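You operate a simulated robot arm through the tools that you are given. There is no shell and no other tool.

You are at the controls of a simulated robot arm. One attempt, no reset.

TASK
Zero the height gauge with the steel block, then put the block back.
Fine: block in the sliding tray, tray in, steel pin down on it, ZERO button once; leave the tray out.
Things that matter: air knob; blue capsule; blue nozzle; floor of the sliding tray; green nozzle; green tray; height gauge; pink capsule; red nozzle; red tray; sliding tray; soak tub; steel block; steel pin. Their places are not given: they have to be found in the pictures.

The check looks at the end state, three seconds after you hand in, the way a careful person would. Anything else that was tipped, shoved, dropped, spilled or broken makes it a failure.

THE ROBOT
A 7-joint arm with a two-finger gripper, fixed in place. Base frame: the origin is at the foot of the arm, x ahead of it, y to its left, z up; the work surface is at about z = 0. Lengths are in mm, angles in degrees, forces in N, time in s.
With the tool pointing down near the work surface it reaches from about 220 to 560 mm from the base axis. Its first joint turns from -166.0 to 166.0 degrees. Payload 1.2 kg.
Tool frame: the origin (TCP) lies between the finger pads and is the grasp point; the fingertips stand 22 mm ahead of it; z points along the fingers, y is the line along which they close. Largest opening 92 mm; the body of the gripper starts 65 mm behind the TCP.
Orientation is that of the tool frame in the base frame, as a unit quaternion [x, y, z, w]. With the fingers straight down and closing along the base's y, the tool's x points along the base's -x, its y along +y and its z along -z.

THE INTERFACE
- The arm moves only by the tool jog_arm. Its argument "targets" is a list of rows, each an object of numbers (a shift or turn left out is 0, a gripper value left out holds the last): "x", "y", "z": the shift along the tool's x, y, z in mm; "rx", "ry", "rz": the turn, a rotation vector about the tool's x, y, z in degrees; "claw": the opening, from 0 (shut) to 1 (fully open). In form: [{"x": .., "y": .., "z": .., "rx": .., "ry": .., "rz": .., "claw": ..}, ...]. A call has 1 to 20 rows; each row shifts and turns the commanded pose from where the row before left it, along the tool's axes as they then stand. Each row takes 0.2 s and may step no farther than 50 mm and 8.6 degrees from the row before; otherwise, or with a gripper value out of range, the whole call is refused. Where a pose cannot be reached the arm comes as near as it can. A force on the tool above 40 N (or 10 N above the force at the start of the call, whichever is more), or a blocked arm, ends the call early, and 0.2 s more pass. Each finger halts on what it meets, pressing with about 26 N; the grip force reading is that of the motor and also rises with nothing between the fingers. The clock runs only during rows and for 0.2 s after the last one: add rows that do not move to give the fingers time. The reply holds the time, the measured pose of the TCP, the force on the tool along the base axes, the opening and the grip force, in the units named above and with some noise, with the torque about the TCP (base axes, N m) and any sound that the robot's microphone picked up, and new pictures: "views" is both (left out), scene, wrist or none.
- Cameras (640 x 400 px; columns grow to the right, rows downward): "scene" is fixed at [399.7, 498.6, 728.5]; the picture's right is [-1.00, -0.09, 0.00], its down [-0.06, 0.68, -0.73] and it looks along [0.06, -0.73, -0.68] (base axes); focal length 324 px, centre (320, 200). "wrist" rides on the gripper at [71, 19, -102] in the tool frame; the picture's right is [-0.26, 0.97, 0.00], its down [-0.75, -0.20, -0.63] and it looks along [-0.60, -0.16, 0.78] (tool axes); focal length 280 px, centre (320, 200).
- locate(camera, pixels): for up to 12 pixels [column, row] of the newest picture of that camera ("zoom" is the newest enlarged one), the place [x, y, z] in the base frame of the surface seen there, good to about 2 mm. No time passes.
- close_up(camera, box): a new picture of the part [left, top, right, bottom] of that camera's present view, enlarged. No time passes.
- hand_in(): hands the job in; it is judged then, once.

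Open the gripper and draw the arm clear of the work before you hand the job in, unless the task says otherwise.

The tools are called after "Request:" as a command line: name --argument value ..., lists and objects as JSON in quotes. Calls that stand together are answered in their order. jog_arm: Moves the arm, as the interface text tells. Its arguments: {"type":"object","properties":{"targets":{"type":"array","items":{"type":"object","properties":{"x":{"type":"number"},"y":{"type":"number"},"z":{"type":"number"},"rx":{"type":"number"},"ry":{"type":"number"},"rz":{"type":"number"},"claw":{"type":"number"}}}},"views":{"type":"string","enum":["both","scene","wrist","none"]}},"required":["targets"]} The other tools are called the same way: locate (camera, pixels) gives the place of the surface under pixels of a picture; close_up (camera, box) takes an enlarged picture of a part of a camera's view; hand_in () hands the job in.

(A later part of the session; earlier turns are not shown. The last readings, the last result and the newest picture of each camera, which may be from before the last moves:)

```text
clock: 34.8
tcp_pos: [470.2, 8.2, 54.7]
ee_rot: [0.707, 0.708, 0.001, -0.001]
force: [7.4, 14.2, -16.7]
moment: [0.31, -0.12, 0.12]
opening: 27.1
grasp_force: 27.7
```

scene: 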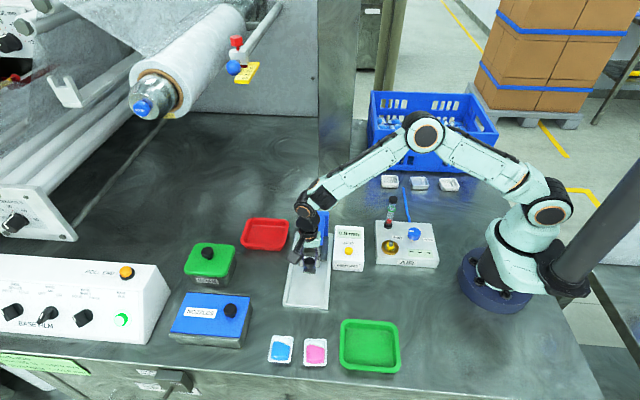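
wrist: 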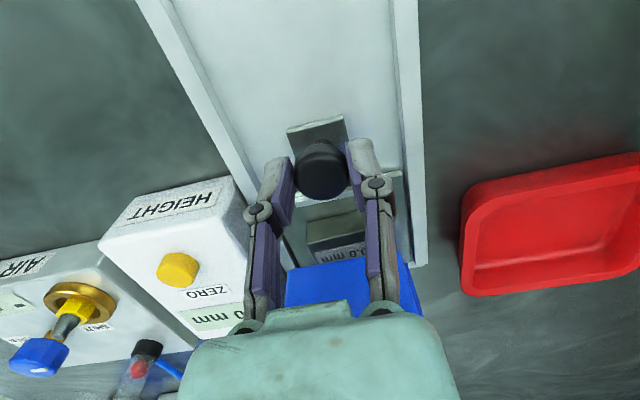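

The end stop is felt at TCP y≈8 (+14 N), so the tray is in; travel ≈115 mm puts the block centre at y≈-61, under the pin. I relieve, open and rise.

Request:
jog_arm --targets '[{"x": 0.4, "z": 0.4}, {}, {"claw": 0.6}, {}, {"z": -20}, {"z": -40}, {"z": -40}, {}]' --views "both"

```text
clock: 36.6
tcp_pos: [470.1, 6.3, 155.4]
ee_rot: [0.707, 0.707, 0.0, 0.001]
force: [0.0, -0.3, 0.5]
moment: [0.0, 0.01, 0.02]
opening: 55.1
grasp_force: 0.0
```

scene: 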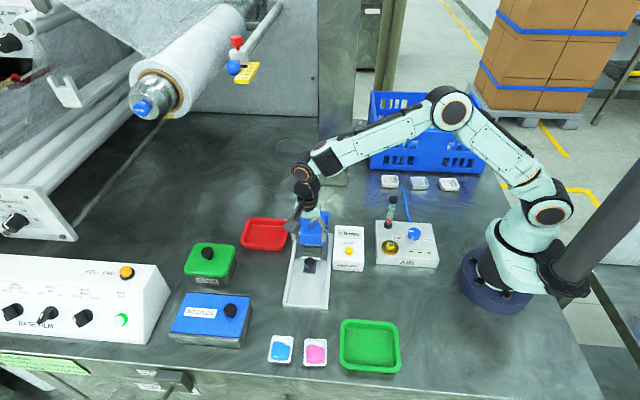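
wrist: 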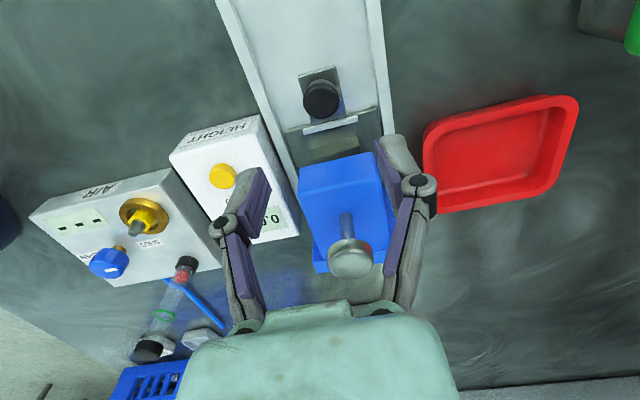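

The tray is in and the pin knob shows at wrist (350,258). I rise 60 mm and move 69 mm in -y to be above the pin.

Request:
jog_arm --targets '[{"z": -40}, {"z": -20}, {"x": -35}, {"x": -34}, {}, {}]' --views "both"

Request:
close_up --camera "wrist" --box '[220, 40, 420, 200]'

```text
clock: 38.0
tcp_pos: [469.8, -62.4, 214.9]
ee_rot: [0.707, 0.707, -0.001, 0.001]
force: [-0.5, 0.0, 0.4]
moment: [0.03, -0.02, -0.03]
opening: 55.2
grasp_force: 0.0
```

scene: 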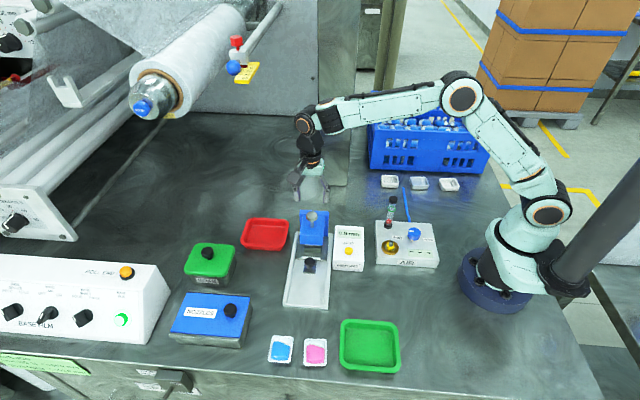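
wrist: 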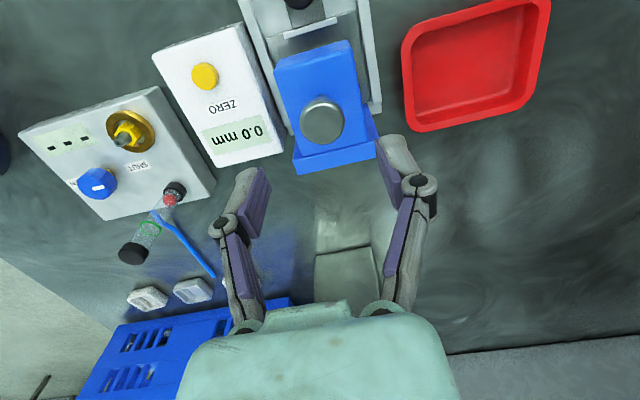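

```text
2.50 times, centred on (320, 120) of wrist
```

zoom: 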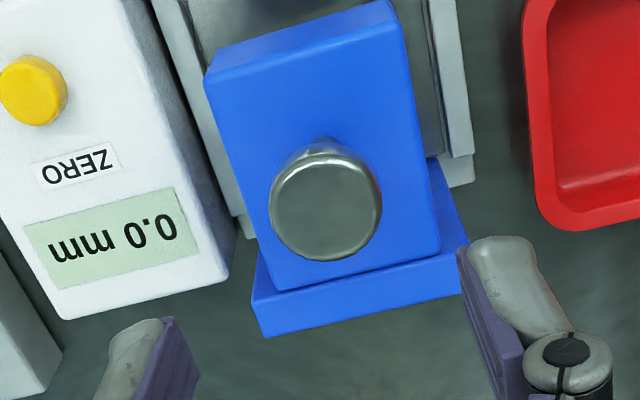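

The knob is at wrist (322,123), with the TCP axis hitting (320,121); nearly centred. I locate the knob and the head top for heights.

Request:
locate --camera "zoom" --pixels '[[326, 205], [275, 205], [378, 205], [326, 160], [326, 255], [318, 145], [240, 180], [420, 200], [310, 60], [355, 300], [330, 35], [250, 100]]'

Request:
locate --camera "scene" --pixels '[[312, 213], [312, 219], [311, 225], [311, 230]]'

```text
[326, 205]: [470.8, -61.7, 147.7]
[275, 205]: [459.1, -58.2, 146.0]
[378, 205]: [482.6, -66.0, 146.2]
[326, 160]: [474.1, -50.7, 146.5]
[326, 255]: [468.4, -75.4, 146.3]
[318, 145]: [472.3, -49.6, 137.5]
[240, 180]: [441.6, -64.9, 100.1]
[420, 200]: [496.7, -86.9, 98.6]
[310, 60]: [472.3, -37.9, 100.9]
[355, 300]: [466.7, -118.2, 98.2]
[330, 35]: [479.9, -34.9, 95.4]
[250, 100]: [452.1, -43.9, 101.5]
```

```text
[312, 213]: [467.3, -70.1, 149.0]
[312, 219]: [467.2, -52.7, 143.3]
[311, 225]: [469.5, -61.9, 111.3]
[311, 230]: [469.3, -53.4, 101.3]
```

Pin knob centre (470.5,-63), top 147, underside ≈136. I descend to TCP z≈158 so the fingertips straddle the knob, then close gently on it.

Request:
jog_arm --targets '[{"x": -0.5, "y": 0.8, "z": 30}, {"z": 20}, {"z": 7}, {}, {}]' --views "both"

Request:
close_up --camera "scene" --box '[275, 170, 355, 250]'

```text
clock: 39.2
tcp_pos: [470.3, -62.9, 158.3]
ee_rot: [0.707, 0.707, -0.001, 0.001]
force: [0.4, 0.2, -0.3]
moment: [-0.01, -0.02, 0.02]
opening: 55.4
grasp_force: 0.0
```

scene: 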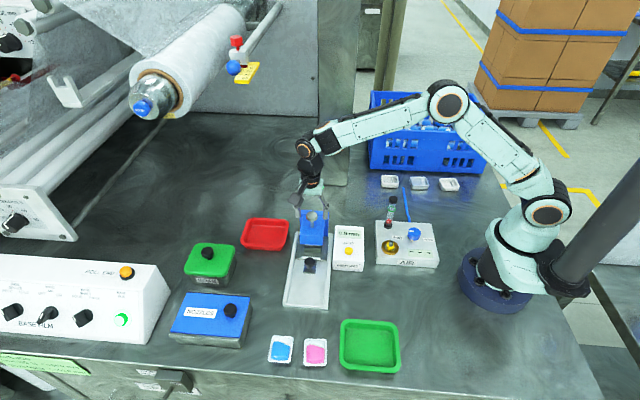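
wrist: 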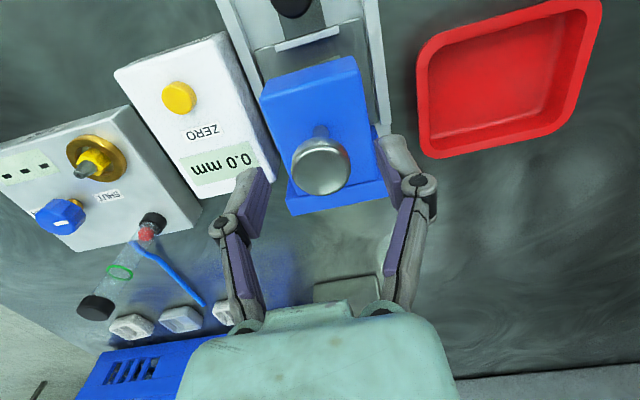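

```text
5.00 times, centred on (315, 210) of scene
```

zoom: 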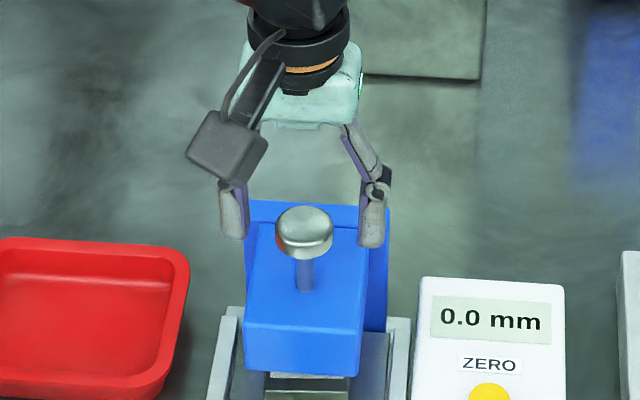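

The fingers straddle the knob well. I close on it.

Request:
jog_arm --targets '[{"claw": 0.2}, {}, {}, {}]' --views "both"

Request:
close_up --camera "scene" --box '[275, 170, 375, 250]'

```text
clock: 40.2
tcp_pos: [470.0, -63.3, 159.4]
ee_rot: [0.707, 0.707, 0.0, 0.0]
force: [-3.3, 0.5, 0.5]
moment: [-0.03, 0.07, 0.02]
opening: 29.3
grasp_force: 28.1
```

scene: 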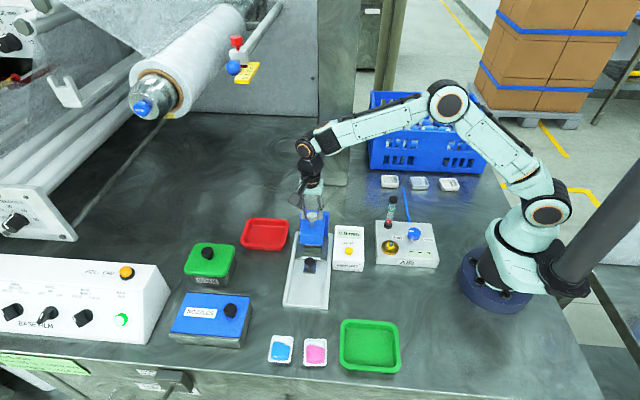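
wrist: 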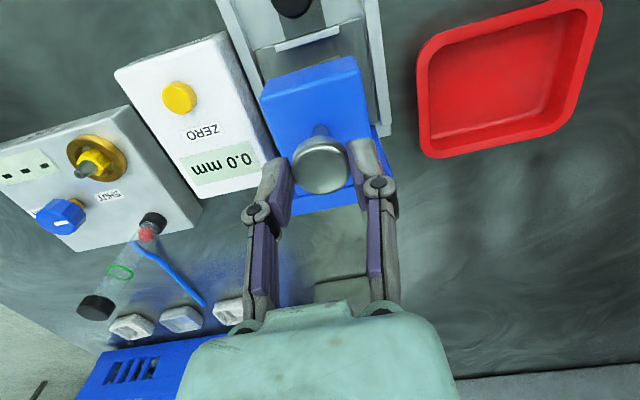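

```text
5.00 times, centred on (325, 210) of scene
```

zoom: 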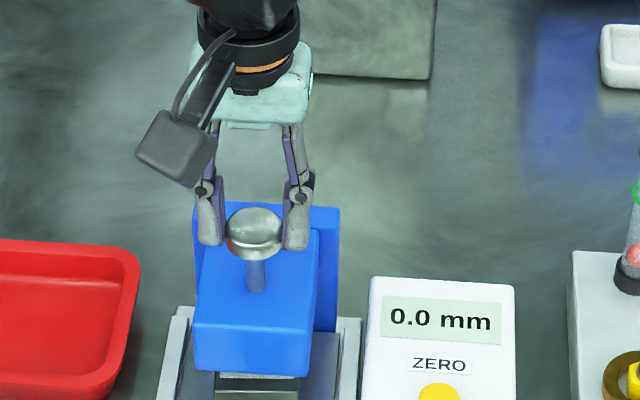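

The pin knob is gripped (29.3 mm, low side force). I lower 8 mm in small steps and read the force and the display.

Request:
jog_arm --targets '[{"z": 2}, {"z": 2}, {"z": 2}, {"z": 2}, {}]' --views "scene"

Request:
close_up --camera "scene" --box '[275, 170, 375, 250]'

```text
clock: 41.4
tcp_pos: [470.2, -61.6, 150.3]
ee_rot: [0.708, 0.706, -0.001, -0.001]
force: [-12.2, 1.8, 1.3]
moment: [0.0, 0.2, -0.04]
opening: 28.8
grasp_force: 28.5
```

scene: 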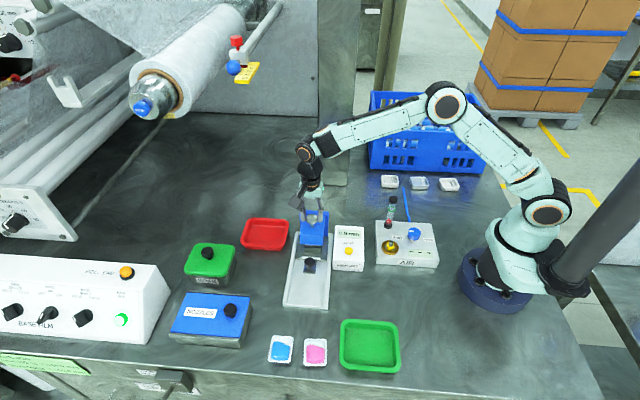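

```text
5.00 times, centred on (325, 210) of scene
```

zoom: 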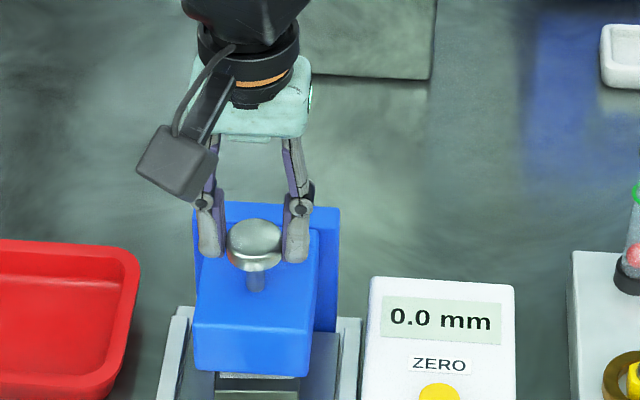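

The pin follows down 8 mm smoothly. I trim -0.4 mm in x and lower another 6 mm.

Request:
jog_arm --targets '[{"y": -0.4, "z": 2}, {"z": 2}, {"z": 2}, {}]' --views "none"

Request:
jog_arm --targets '[{"z": 1}, {}]' --views "none"

Request:
jog_arm --targets '[{"z": 1}, {}]' --views "none"

```text
clock: 42.4
tcp_pos: [470.7, -62.1, 145.4]
ee_rot: [0.707, 0.707, 0.0, 0.0]
force: [-14.7, 3.9, 9.6]
moment: [0.13, 0.34, -0.08]
opening: 29.0
grasp_force: 27.9
```

```text
clock: 43.0
tcp_pos: [469.6, -63.6, 144.7]
ee_rot: [0.707, 0.707, 0.001, 0.001]
force: [-16.2, 5.3, 18.0]
moment: [0.1, 0.39, -0.04]
opening: 29.0
grasp_force: 27.5
```

```text
clock: 43.6
tcp_pos: [470.2, -62.5, 143.6]
ee_rot: [0.708, 0.706, 0.0, 0.002]
force: [-15.2, 2.3, 19.3]
moment: [0.05, 0.36, -0.02]
opening: 29.2
grasp_force: 28.2
```

Vertical force has risen to ~19 N: contact with the block or slip. I look at the pin and the display.

Request:
jog_arm --targets '[{}]' --views "both"

Request:
close_up --camera "scene" --box '[275, 190, 375, 270]'

```text
clock: 44.0
tcp_pos: [469.9, -62.3, 143.6]
ee_rot: [0.708, 0.707, -0.001, 0.001]
force: [-12.3, 1.5, 19.2]
moment: [0.06, 0.31, 0.0]
opening: 29.2
grasp_force: 27.9
```

scene: 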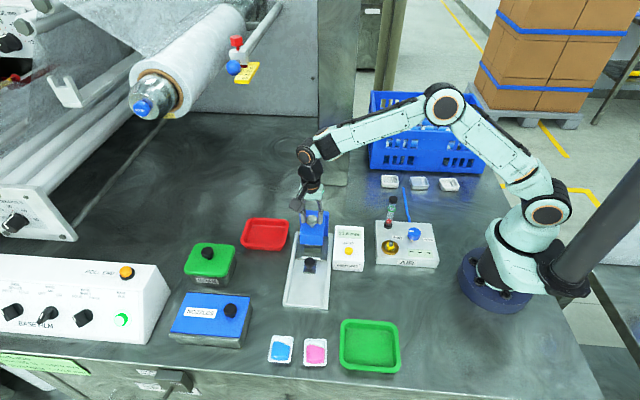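
wrist: 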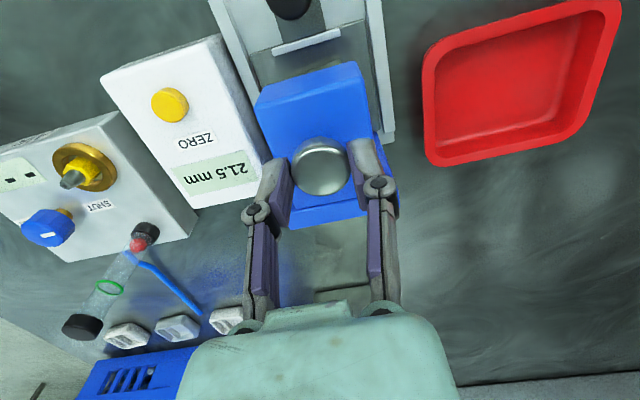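

```text
5.00 times, centred on (325, 230) of scene
```

zoom: 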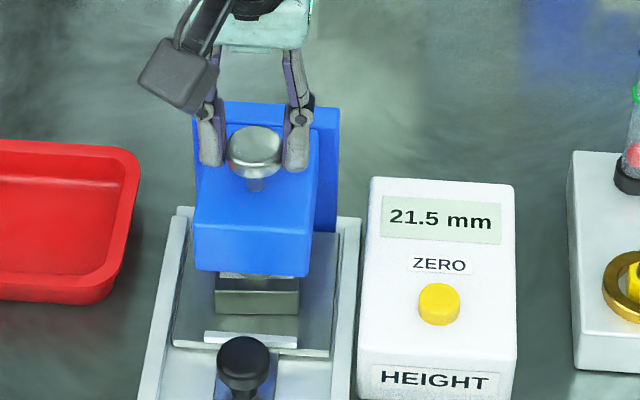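

The display now reads 21.5 mm, so the pin touches the block. I open the fingers to release the pin and check that it stays down.

Request:
jog_arm --targets '[{"z": -0.5}, {"claw": 0.6}, {}, {}]' --views "both"

Request:
close_up --camera "scene" --box '[275, 190, 375, 270]'

```text
clock: 45.0
tcp_pos: [469.7, -63.1, 143.8]
ee_rot: [0.707, 0.707, -0.001, 0.001]
force: [0.2, -0.2, 0.0]
moment: [-0.04, 0.02, -0.03]
opening: 55.1
grasp_force: 0.0
```

scene: 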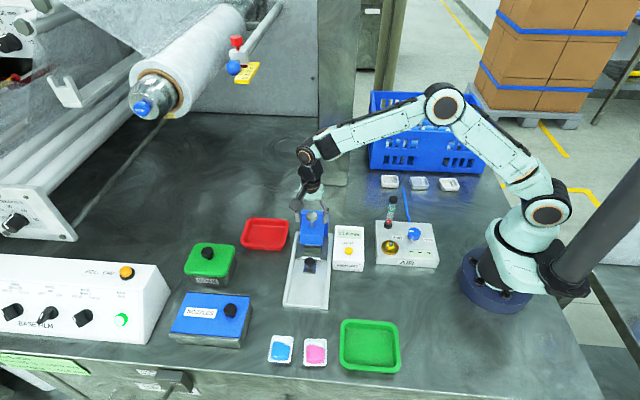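
wrist: 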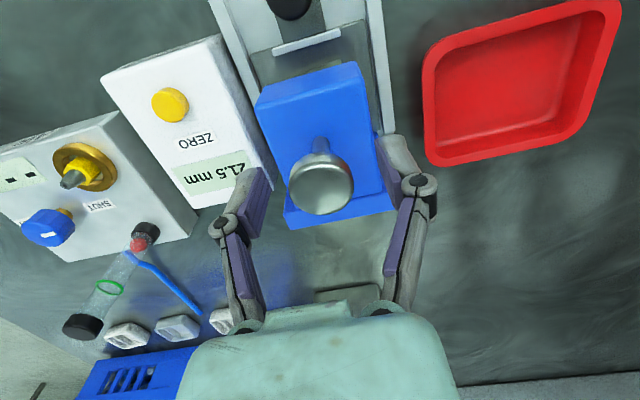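

```text
5.00 times, centred on (325, 230) of scene
```

zoom: 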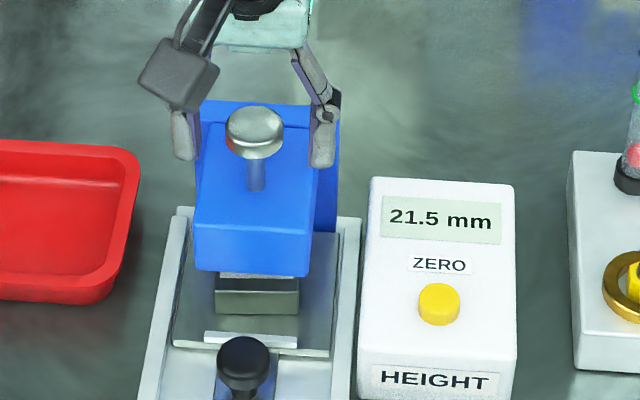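

The display holds 21.5 mm but the knob looks raised again, as if a spring lifts it. I locate its height.

Request:
locate --camera "zoom" --pixels '[[255, 125], [255, 140], [257, 175], [256, 188]]'

Request:
locate --camera "wrist" --pixels '[[320, 188], [322, 147], [310, 170]]'

Request:
close_up --camera "wrist" --box '[90, 20, 290, 220]'

```text
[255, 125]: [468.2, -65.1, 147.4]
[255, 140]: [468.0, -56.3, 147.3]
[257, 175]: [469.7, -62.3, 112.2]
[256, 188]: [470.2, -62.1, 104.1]
```

```text
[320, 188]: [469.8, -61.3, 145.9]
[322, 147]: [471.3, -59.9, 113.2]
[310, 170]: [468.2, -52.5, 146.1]
```

```text
2.00 times, centred on (190, 120) of wrist
```

zoom: 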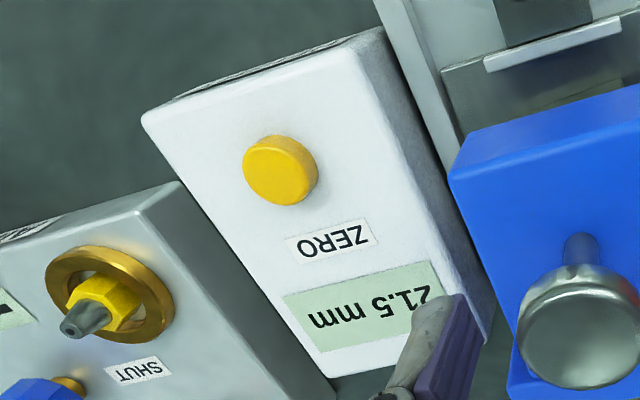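

The pin springs back up on release and the display latches its reading. To be sure 21.5 is a true contact reading I will press the pin again from above with closed fingers: rise, close, and come down over the knob.

Request:
jog_arm --targets '[{"z": -30}, {"z": -30}, {"claw": 0}, {}, {}, {}, {"z": 20}, {"z": 10}, {}]' --views "both"

Request:
close_up --camera "scene" --box '[275, 170, 375, 250]'

```text
clock: 47.0
tcp_pos: [469.8, -62.4, 172.7]
ee_rot: [0.707, 0.708, 0.001, 0.001]
force: [-0.5, -0.1, -0.2]
moment: [-0.01, 0.02, -0.02]
opening: 0.1
grasp_force: 26.1
```

scene: 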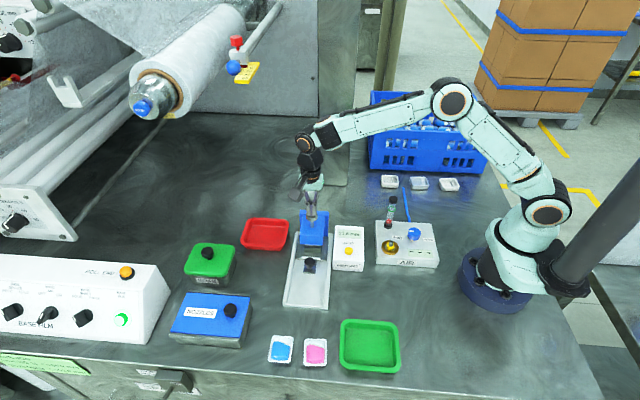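
wrist: 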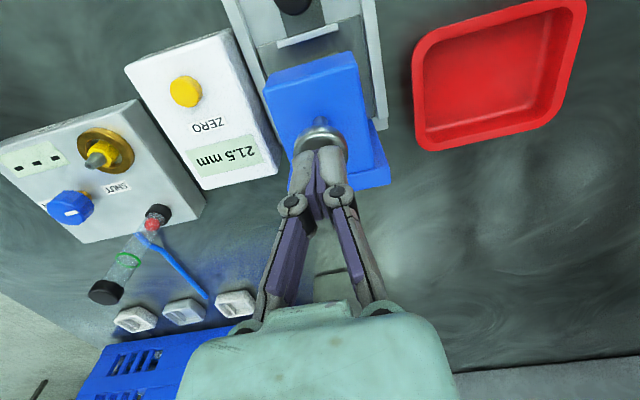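

```text
5.00 times, centred on (325, 210) of scene
```

zoom: 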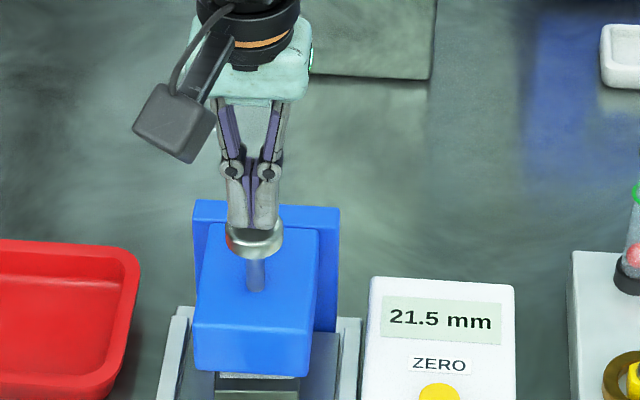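

The closed tips are right over the knob. I push down 14 mm in 2 mm rows and read the force.

Request:
jog_arm --targets '[{"z": 2}, {"z": 2}, {"z": 2}, {"z": 2}, {"z": 2}, {"z": 2}, {"z": 2}, {}]' --views "none"

Request:
jog_arm --targets '[{"z": 1}, {"z": 1}, {}]' --views "none"

```text
clock: 48.8
tcp_pos: [469.7, -63.2, 159.6]
ee_rot: [0.707, 0.707, -0.001, 0.0]
force: [1.4, -0.9, 1.4]
moment: [0.01, 0.0, -0.02]
opening: 5.9
grasp_force: 27.7
```

```text
clock: 49.6
tcp_pos: [470.7, -62.7, 157.6]
ee_rot: [0.707, 0.707, 0.0, 0.001]
force: [0.5, -0.6, 1.7]
moment: [0.02, -0.02, -0.02]
opening: 6.0
grasp_force: 28.0
```

The opening has changed to 6 mm while pushing, so I check the picture.

Request:
close_up --camera "scene" --box '[275, 170, 375, 250]'

Request:
close_up --camera "wrist" --box '[220, 40, 420, 240]'

```text
5.00 times, centred on (325, 210) of scene
```

zoom: 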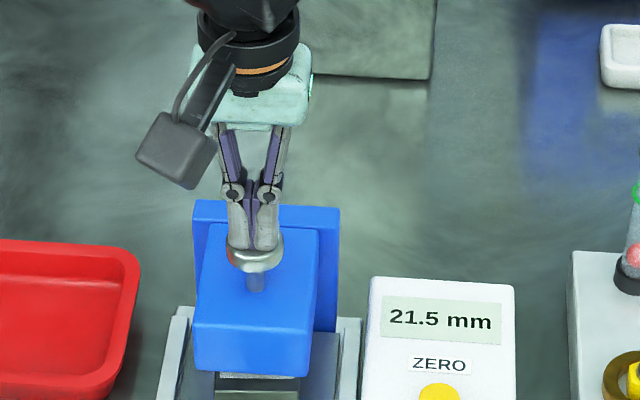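

```text
2.00 times, centred on (320, 140) of wrist
```

zoom: 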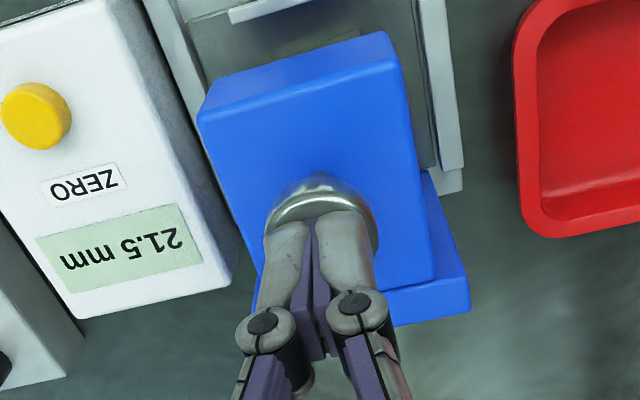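

The pin is going down under the fingertips with about 1.5 N spring force. I continue in 1 mm steps to contact.

Request:
jog_arm --targets '[{"z": 1}, {"z": 1}, {"z": 1}, {}]' --views "none"

Request:
jog_arm --targets '[{"z": 1}, {"z": 0.5}, {}]' --views "scene"

Request:
close_up --camera "scene" --box '[275, 170, 375, 250]'

```text
clock: 50.6
tcp_pos: [470.3, -62.8, 153.3]
ee_rot: [0.707, 0.707, 0.0, 0.001]
force: [0.3, 1.3, 1.3]
moment: [0.0, 0.01, 0.02]
opening: 5.9
grasp_force: 28.1
```

```text
clock: 51.4
tcp_pos: [470.6, -63.6, 153.1]
ee_rot: [0.707, 0.707, 0.0, 0.001]
force: [0.0, 1.7, 4.7]
moment: [0.02, 0.02, -0.01]
opening: 6.1
grasp_force: 28.2
```

scene: 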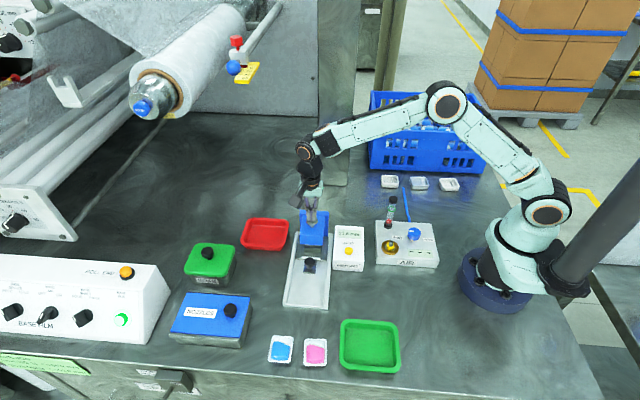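

```text
5.00 times, centred on (325, 210) of scene
```

zoom: 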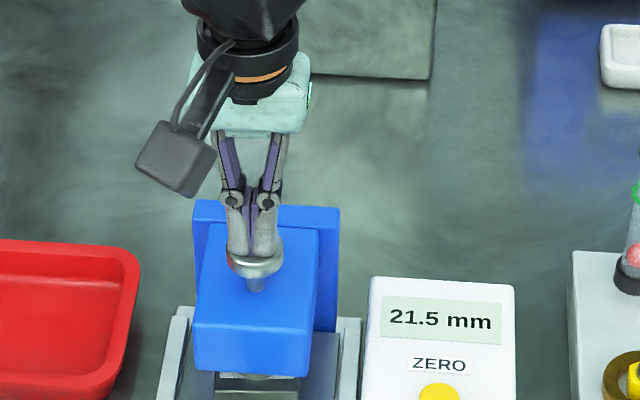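

Force begins to rise (4.7 N). I push on another 1.5 mm to make a firm contact.

Request:
jog_arm --targets '[{"z": 0.5}, {"z": 0.5}, {}]' --views "none"

Request:
jog_arm --targets '[{"z": 0.5}, {}]' --views "scene"

Request:
close_up --camera "scene" --box '[275, 170, 375, 250]'

```text
clock: 52.2
tcp_pos: [472.3, -63.1, 152.6]
ee_rot: [0.707, 0.707, 0.001, 0.002]
force: [0.6, 1.1, 16.1]
moment: [0.01, -0.05, 0.02]
opening: 5.9
grasp_force: 28.1
```

```text
clock: 52.8
tcp_pos: [470.3, -64.3, 153.2]
ee_rot: [0.708, 0.706, 0.001, 0.002]
force: [1.1, 0.8, 26.0]
moment: [0.05, -0.02, 0.07]
opening: 6.2
grasp_force: 27.8
```

scene: 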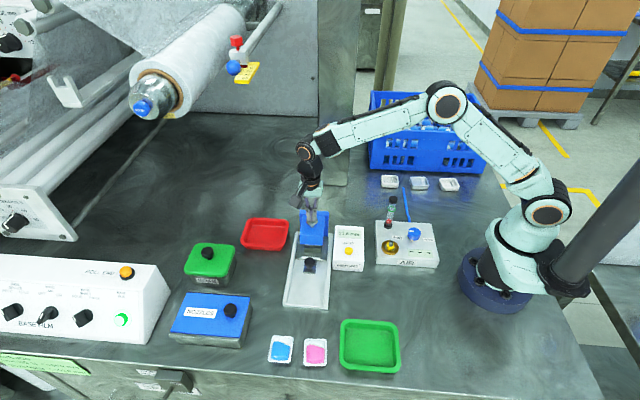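

```text
5.00 times, centred on (325, 210) of scene
```

zoom: 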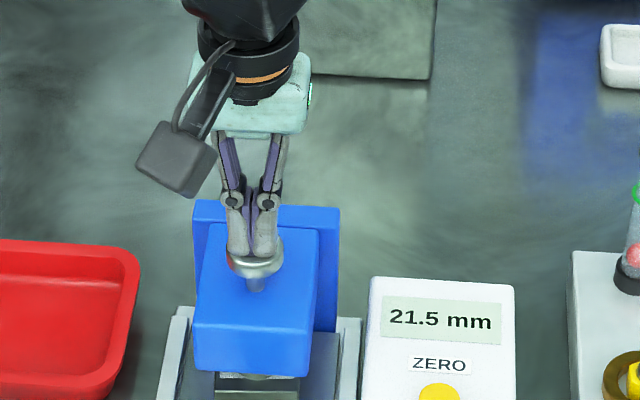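

The pin is firmly on the block (26 N) and the reading stays 21.5, so it's a true contact. I rise off it and move over the ZERO button at about (370,-30).

Request:
jog_arm --targets '[{"z": -10}, {"z": -30}, {"z": -40}, {"y": -40, "x": 11}, {"y": -40, "x": 11}, {"y": -20, "x": 11}, {}, {}]' --views "both"

Request:
close_up --camera "wrist" --box '[230, 40, 410, 160]'

```text
clock: 54.6
tcp_pos: [370.4, -30.2, 231.2]
ee_rot: [0.707, 0.707, -0.001, 0.001]
force: [0.5, -1.1, 0.1]
moment: [0.03, -0.03, 0.01]
opening: 0.0
grasp_force: 28.0
```

scene: 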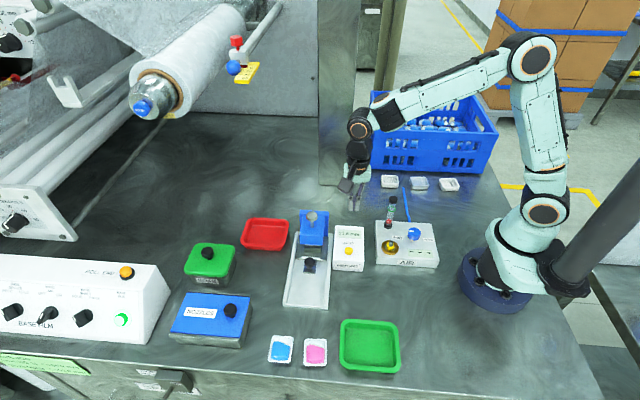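
wrist: 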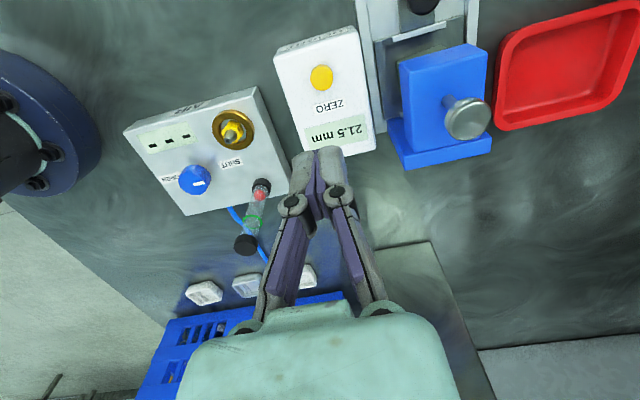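

```text
3.33 times, centred on (320, 100) of wrist
```

zoom: 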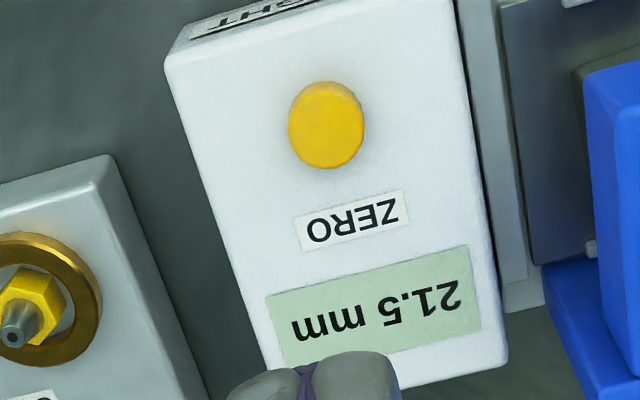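

The button is near wrist (322,78), versus (320,75) for the TCP axis. I locate it precisely.

Request:
locate --camera "zoom" --pixels '[[326, 128], [300, 128], [352, 125], [326, 95], [326, 155], [326, 88], [326, 185], [250, 60], [430, 120]]'

Request:
locate --camera "scene" --pixels '[[348, 250], [348, 249], [348, 253], [348, 262]]'

```text
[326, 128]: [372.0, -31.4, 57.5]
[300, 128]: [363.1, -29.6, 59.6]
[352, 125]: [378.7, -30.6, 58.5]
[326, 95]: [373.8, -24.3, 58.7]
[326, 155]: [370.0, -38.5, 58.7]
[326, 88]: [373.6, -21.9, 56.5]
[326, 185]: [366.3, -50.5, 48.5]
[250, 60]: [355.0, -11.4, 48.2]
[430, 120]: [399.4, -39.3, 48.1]
```

```text
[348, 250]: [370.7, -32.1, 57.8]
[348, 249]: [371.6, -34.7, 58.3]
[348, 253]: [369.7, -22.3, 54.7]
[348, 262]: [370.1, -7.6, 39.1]
```

Button centre (371.3,-31.2), top ≈58.5, box top ≈48. I trim 1 mm and descend to TCP z≈86 (tips ≈5 mm above the button).

Request:
jog_arm --targets '[{"y": 1, "x": -1, "z": 40}, {"z": 40}, {"z": 40}, {"z": 25}, {}, {}]' --views "both"

Request:
close_up --camera "scene" --box '[310, 205, 390, 275]'

```text
clock: 56.0
tcp_pos: [371.4, -31.8, 87.2]
ee_rot: [0.707, 0.708, 0.0, 0.0]
force: [0.0, -0.3, -0.7]
moment: [0.02, 0.01, 0.03]
opening: 0.0
grasp_force: 27.6
```

scene: 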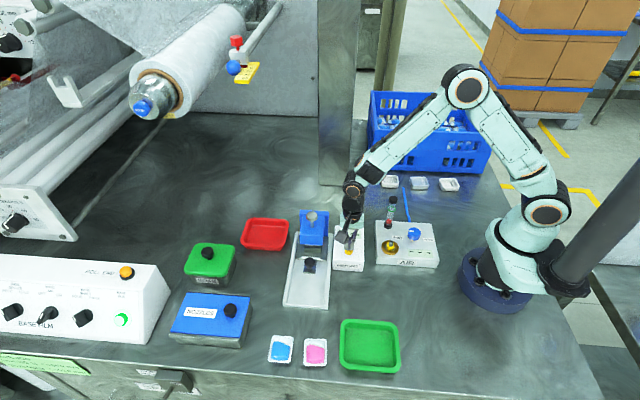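
wrist: 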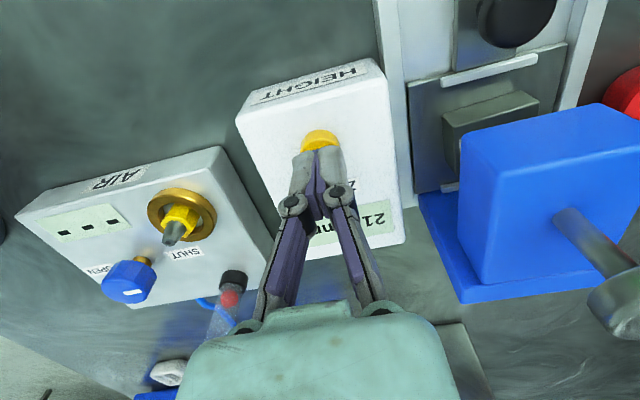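

```text
5.71 times, centred on (350, 240) of scene
```

zoom: 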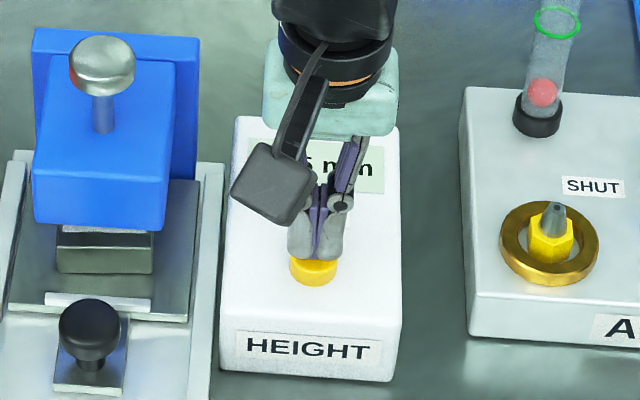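

The tips are directly over the button. I press down in small steps and watch for force and a sound.

Request:
jog_arm --targets '[{"z": 2}, {"z": 2}, {"z": 1}, {"z": 1}, {}]' --views "none"

Request:
jog_arm --targets '[{"z": 1}, {}]' --views "none"

```text
clock: 57.2
tcp_pos: [370.8, -32.5, 79.9]
ee_rot: [0.708, 0.707, -0.001, 0.0]
force: [0.6, -0.2, 0.1]
moment: [-0.03, 0.01, 0.0]
opening: 0.0
grasp_force: 28.4
```

```text
clock: 57.8
tcp_pos: [371.5, -29.5, 79.9]
ee_rot: [0.707, 0.707, 0.0, 0.001]
force: [0.6, 0.1, 0.8]
moment: [-0.03, -0.02, -0.03]
opening: 0.2
grasp_force: 28.0
```

Contact is just starting (0.8 N). I press further by 1 mm steps.

Request:
jog_arm --targets '[{"z": 1}, {}]' --views "none"

Request:
jog_arm --targets '[{"z": 1}, {}]' --views "scene"

Request:
close_up --camera "scene" --box '[310, 205, 390, 275]'

```text
clock: 58.4
tcp_pos: [372.3, -31.3, 79.0]
ee_rot: [0.707, 0.707, -0.001, 0.001]
force: [-0.1, 0.2, 1.0]
moment: [0.01, 0.01, 0.02]
opening: 0.2
grasp_force: 27.9
```

```text
clock: 59.0
tcp_pos: [371.8, -30.5, 78.0]
ee_rot: [0.707, 0.707, -0.001, 0.0]
force: [0.2, -0.4, 1.2]
moment: [0.02, 0.0, 0.02]
opening: 6.1
grasp_force: 28.0
```

scene: 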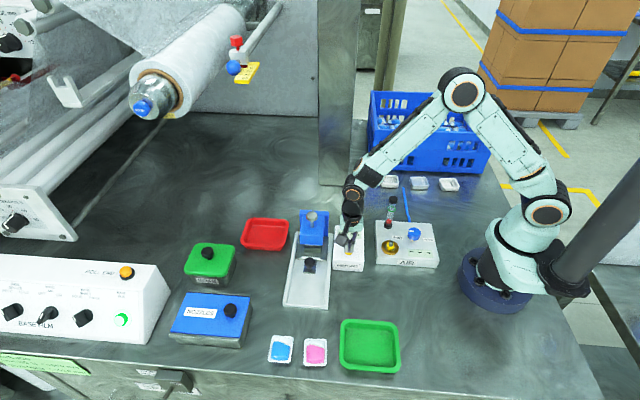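

```text
5.71 times, centred on (350, 240) of scene
```

zoom: 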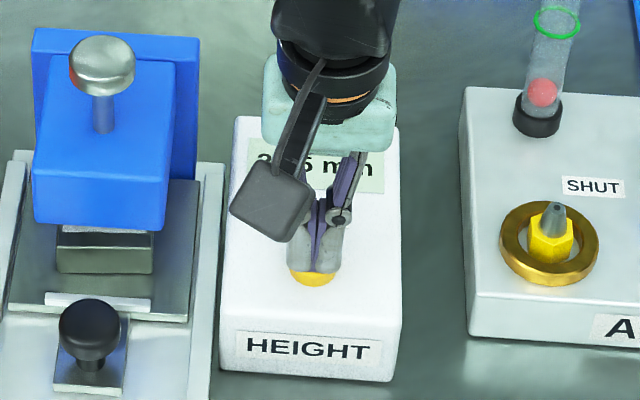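

The button yields softly (1.2 N) and the display still seems to show "…5 mm". I press on.

Request:
jog_arm --targets '[{"z": 1}, {}]' --views "none"

Request:
jog_arm --targets '[{"z": 1}, {}]' --views "scene"

Request:
close_up --camera "scene" --box '[310, 205, 390, 275]'

```text
clock: 59.6
tcp_pos: [371.5, -30.9, 77.4]
ee_rot: [0.707, 0.707, 0.0, 0.0]
force: [-0.2, -0.1, 1.9]
moment: [0.02, -0.01, 0.01]
opening: 6.1
grasp_force: 28.1
```

```text
clock: 60.2
tcp_pos: [370.5, -30.4, 76.4]
ee_rot: [0.707, 0.707, 0.0, 0.0]
force: [0.5, -0.6, 0.6]
moment: [0.01, -0.01, -0.01]
opening: 6.0
grasp_force: 27.7
heard: click
```

scene: 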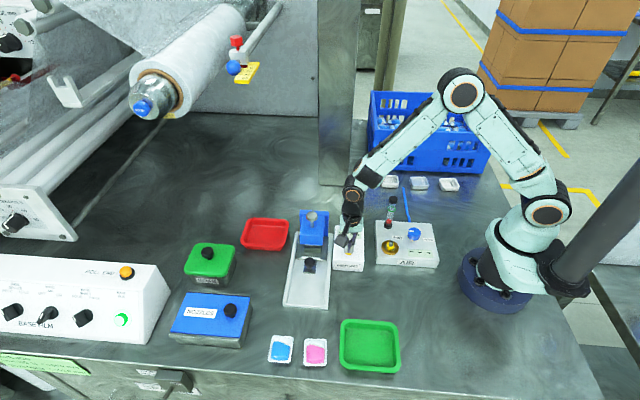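

```text
5.71 times, centred on (350, 240) of scene
```

zoom: 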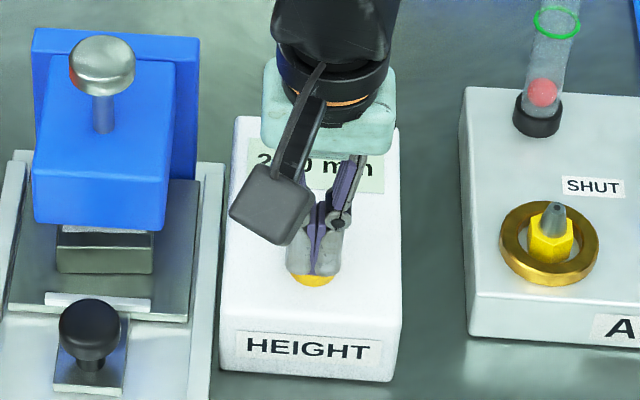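

A click was heard and the display now shows 20.0 mm. I lift straight off the button in one go.

Request:
jog_arm --targets '[{"z": -15}, {"z": -40}, {"z": -45}, {"z": -45}, {}]' --views "both"

Request:
close_up --camera "scene" --box '[275, 205, 375, 275]'

```text
clock: 61.4
tcp_pos: [370.5, -31.2, 220.6]
ee_rot: [0.707, 0.707, -0.001, 0.001]
force: [0.6, 0.5, 0.2]
moment: [-0.02, -0.03, -0.02]
opening: 0.0
grasp_force: 27.7
```

scene: 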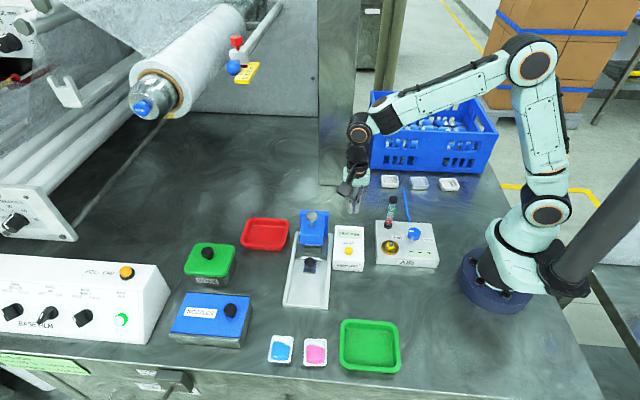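
wrist: 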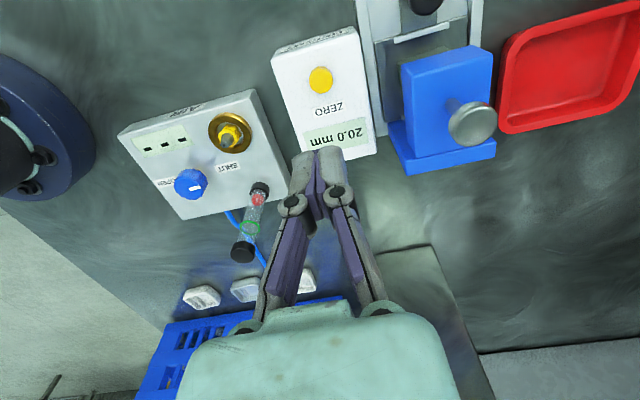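

```text
5.71 times, centred on (325, 240) of scene
```

zoom: 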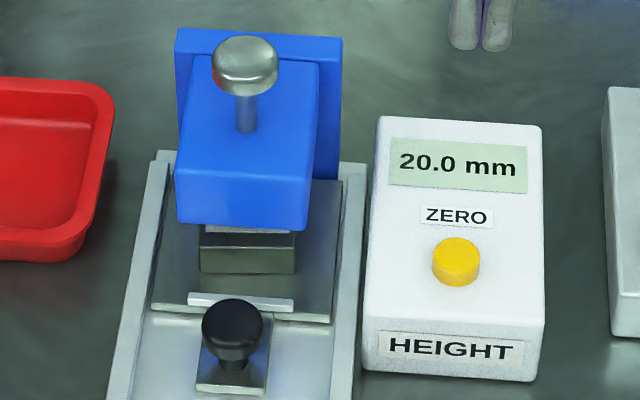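

The gauge now reads 20.0 mm and the pin is up. I move above the tray handle at about (470,6) and open the gripper to 0.6.

Request:
jog_arm --targets '[{"x": 37}, {"y": 33, "claw": 0.6}, {"y": 33}, {"y": 33.5}, {"z": 40}, {"z": 40}, {}, {}]' --views "both"

Request:
locate --camera "scene" --pixels '[[310, 262], [310, 266], [311, 264]]'

```text
clock: 63.2
tcp_pos: [472.1, 5.4, 138.6]
ee_rot: [0.707, 0.707, 0.0, 0.0]
force: [-0.4, 0.0, 0.6]
moment: [-0.04, 0.0, -0.02]
opening: 55.1
grasp_force: 0.1
```

scene: 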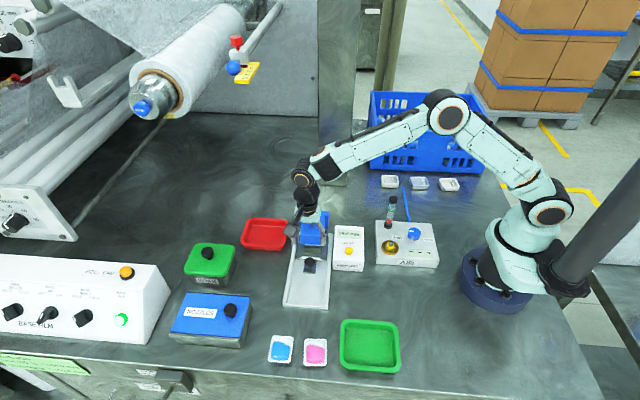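
wrist: 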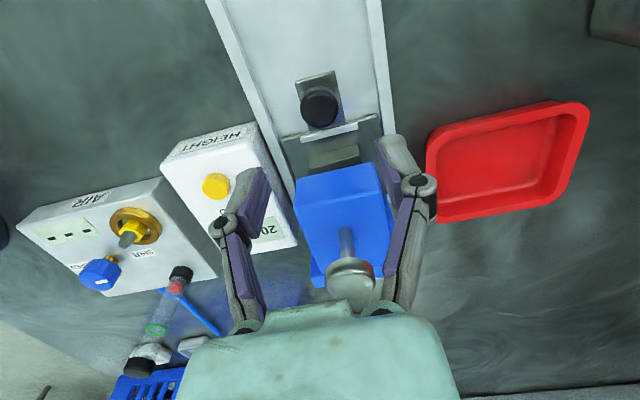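

```text
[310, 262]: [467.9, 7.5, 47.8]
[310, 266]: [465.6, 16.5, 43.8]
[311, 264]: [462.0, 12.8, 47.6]
```

The handle knob is at wrist (319,106), matching the TCP axis (320,108). I descend to TCP z≈55 and grip it.

Request:
jog_arm --targets '[{"x": 1, "y": -0.8, "z": 40}, {"z": 30}, {"z": 13.5}, {}, {"claw": 0}, {}, {}, {}]' --views "both"

```text
clock: 65.0
tcp_pos: [469.6, 7.3, 56.3]
ee_rot: [0.707, 0.707, 0.0, 0.0]
force: [-15.6, -1.2, 9.5]
moment: [-0.01, 0.28, -0.05]
opening: 27.2
grasp_force: 28.0
```

scene: 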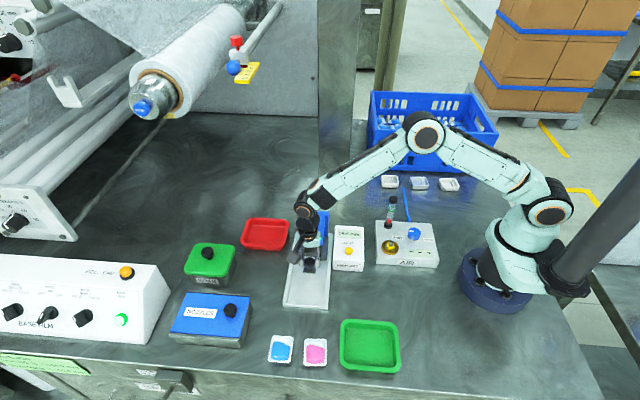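
wrist: 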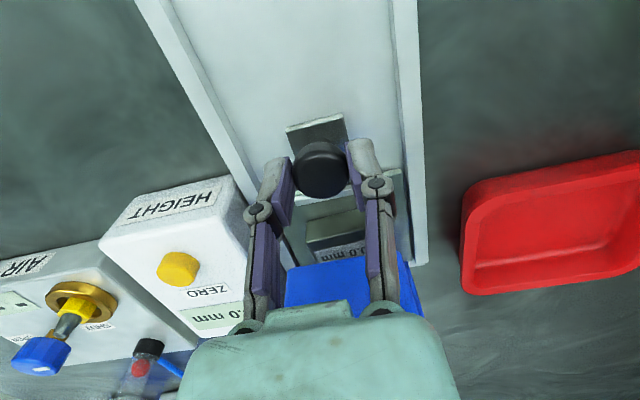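

Gripped (27.2 mm); I trim the side load by -0.5 mm in x and +0.3 mm in z, then pull the tray out slowly.

Request:
jog_arm --targets '[{"y": -0.5, "z": -0.3}, {"x": 2}, {"x": 4}, {"x": 4}, {"x": 5}, {"x": 5}, {"x": 5}, {}]' --views "none"

Request:
jog_arm --targets '[{"x": 4}, {"x": 5}, {"x": 5}, {"x": 5}, {"x": 5}, {"x": 5}, {}]' --views "scene"

```text
clock: 66.6
tcp_pos: [469.1, 30.6, 56.1]
ee_rot: [0.707, 0.707, 0.001, 0.003]
force: [3.7, -0.2, -5.7]
moment: [-0.07, 0.02, 0.01]
opening: 27.5
grasp_force: 28.4
stopped in row 7: the force on the tool passed its limit at 40 N (the readings are from after the stop); the commanded pose is now the measured one
```

```text
clock: 68.2
tcp_pos: [469.9, 59.4, 58.0]
ee_rot: [0.708, 0.706, 0.001, 0.002]
force: [13.1, 0.2, -24.6]
moment: [-0.31, -0.18, 0.05]
opening: 27.3
grasp_force: 28.1
```

scene: 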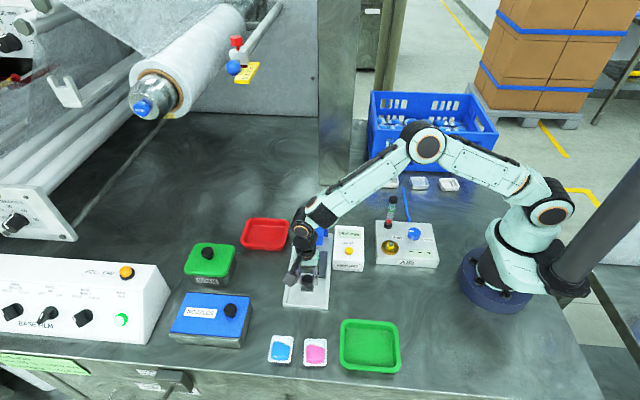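

The tray follows (TCP y≈59). I relieve the upward pull (-24.6 N) by lowering 0.7 mm and shifting +0.3 mm in x, then continue.

Request:
jog_arm --targets '[{"y": 0.3, "z": 0.7}, {}]' --views "none"

Request:
jog_arm --targets '[{"x": 3}, {"x": 4}, {"x": 5}, {"x": 5}, {"x": 5}, {"x": 5}, {}]' --views "none"

```text
clock: 68.8
tcp_pos: [470.8, 59.8, 55.9]
ee_rot: [0.708, 0.707, 0.001, 0.002]
force: [3.8, -0.1, -13.8]
moment: [-0.31, -0.01, -0.08]
opening: 27.2
grasp_force: 27.6
```

```text
clock: 70.4
tcp_pos: [469.5, 87.8, 56.0]
ee_rot: [0.708, 0.707, 0.001, 0.001]
force: [-12.4, 1.0, 12.7]
moment: [-0.05, 0.29, -0.05]
opening: 27.1
grasp_force: 27.9
```

Now at y≈88, with about 33 mm left to the original position (TCP y≈121). I continue.

Request:
jog_arm --targets '[{"y": -0.4, "z": -0.4, "x": 3}, {"x": 4}, {"x": 5}, {"x": 5}, {"x": 4}, {"x": 3}, {}]' --views "none"

Request:
jog_arm --targets '[{"x": 2}, {"x": 2}, {}]' --views "none"

```text
clock: 72.0
tcp_pos: [469.7, 109.8, 56.0]
ee_rot: [0.707, 0.707, 0.001, 0.002]
force: [1.6, 0.0, -8.7]
moment: [-0.2, -0.06, -0.05]
opening: 27.3
grasp_force: 27.7
```

```text
clock: 72.8
tcp_pos: [469.9, 114.4, 55.7]
ee_rot: [0.707, 0.707, 0.001, 0.002]
force: [4.5, 0.1, -10.8]
moment: [-0.18, -0.11, 0.01]
opening: 27.2
grasp_force: 27.6
```

At y≈114 with no resistance; I step on toward the out stop in small steps.

Request:
jog_arm --targets '[{"x": 2}, {"x": 2}, {}]' --views "none"

Request:
jog_arm --targets '[{"x": 1}, {"x": 1}, {}]' --views "both"

Request:
close_up --camera "scene" --box '[270, 205, 370, 315]'

```text
clock: 73.6
tcp_pos: [470.4, 119.0, 55.6]
ee_rot: [0.708, 0.707, 0.001, 0.002]
force: [7.2, -0.8, -12.0]
moment: [-0.2, -0.12, 0.02]
opening: 27.1
grasp_force: 27.5
```

```text
clock: 74.4
tcp_pos: [470.2, 120.2, 56.6]
ee_rot: [0.708, 0.706, -0.001, 0.001]
force: [3.4, -0.4, -6.2]
moment: [-0.28, -0.04, -0.04]
opening: 27.2
grasp_force: 27.5
```

scene: 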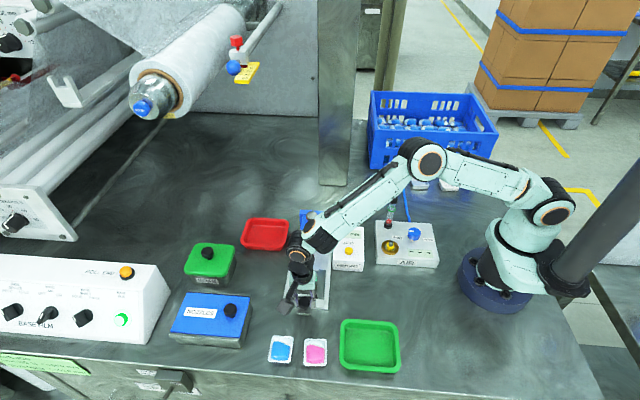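
wrist: 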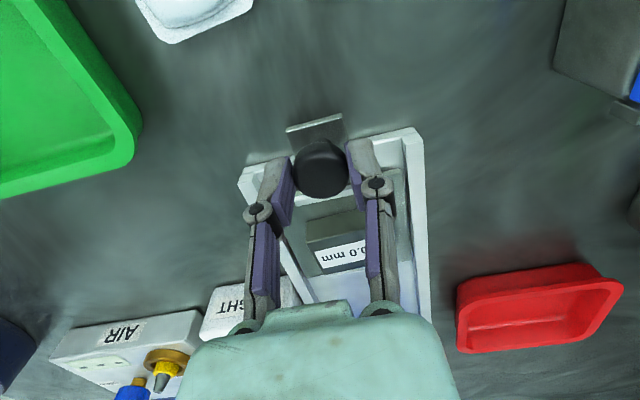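

```text
3.64 times, centred on (320, 260) of scene
```

zoom: 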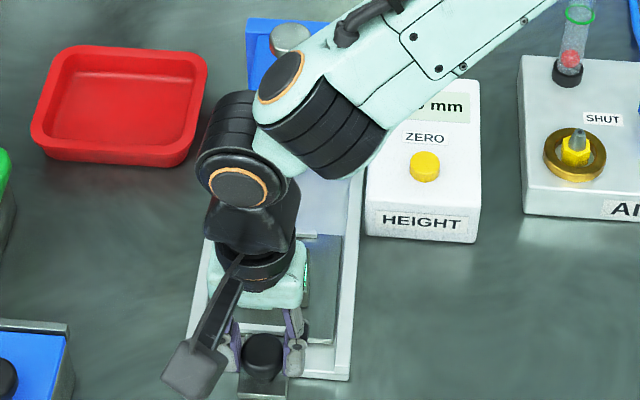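

Nearly at the original position; one or two more mm to find the out stop.

Request:
jog_arm --targets '[{"x": 1}, {}]' --views "none"

Request:
jog_arm --targets '[{"x": 1}, {}]' --views "none"

```text
clock: 75.0
tcp_pos: [470.7, 121.3, 55.4]
ee_rot: [0.707, 0.707, 0.001, 0.003]
force: [2.6, -0.4, -4.4]
moment: [-0.16, 0.01, -0.01]
opening: 27.3
grasp_force: 28.2
```

```text
clock: 75.6
tcp_pos: [468.8, 123.3, 55.8]
ee_rot: [0.708, 0.707, 0.0, 0.002]
force: [1.2, -4.4, -3.5]
moment: [0.36, -0.01, 0.08]
opening: 27.1
grasp_force: 28.0
```

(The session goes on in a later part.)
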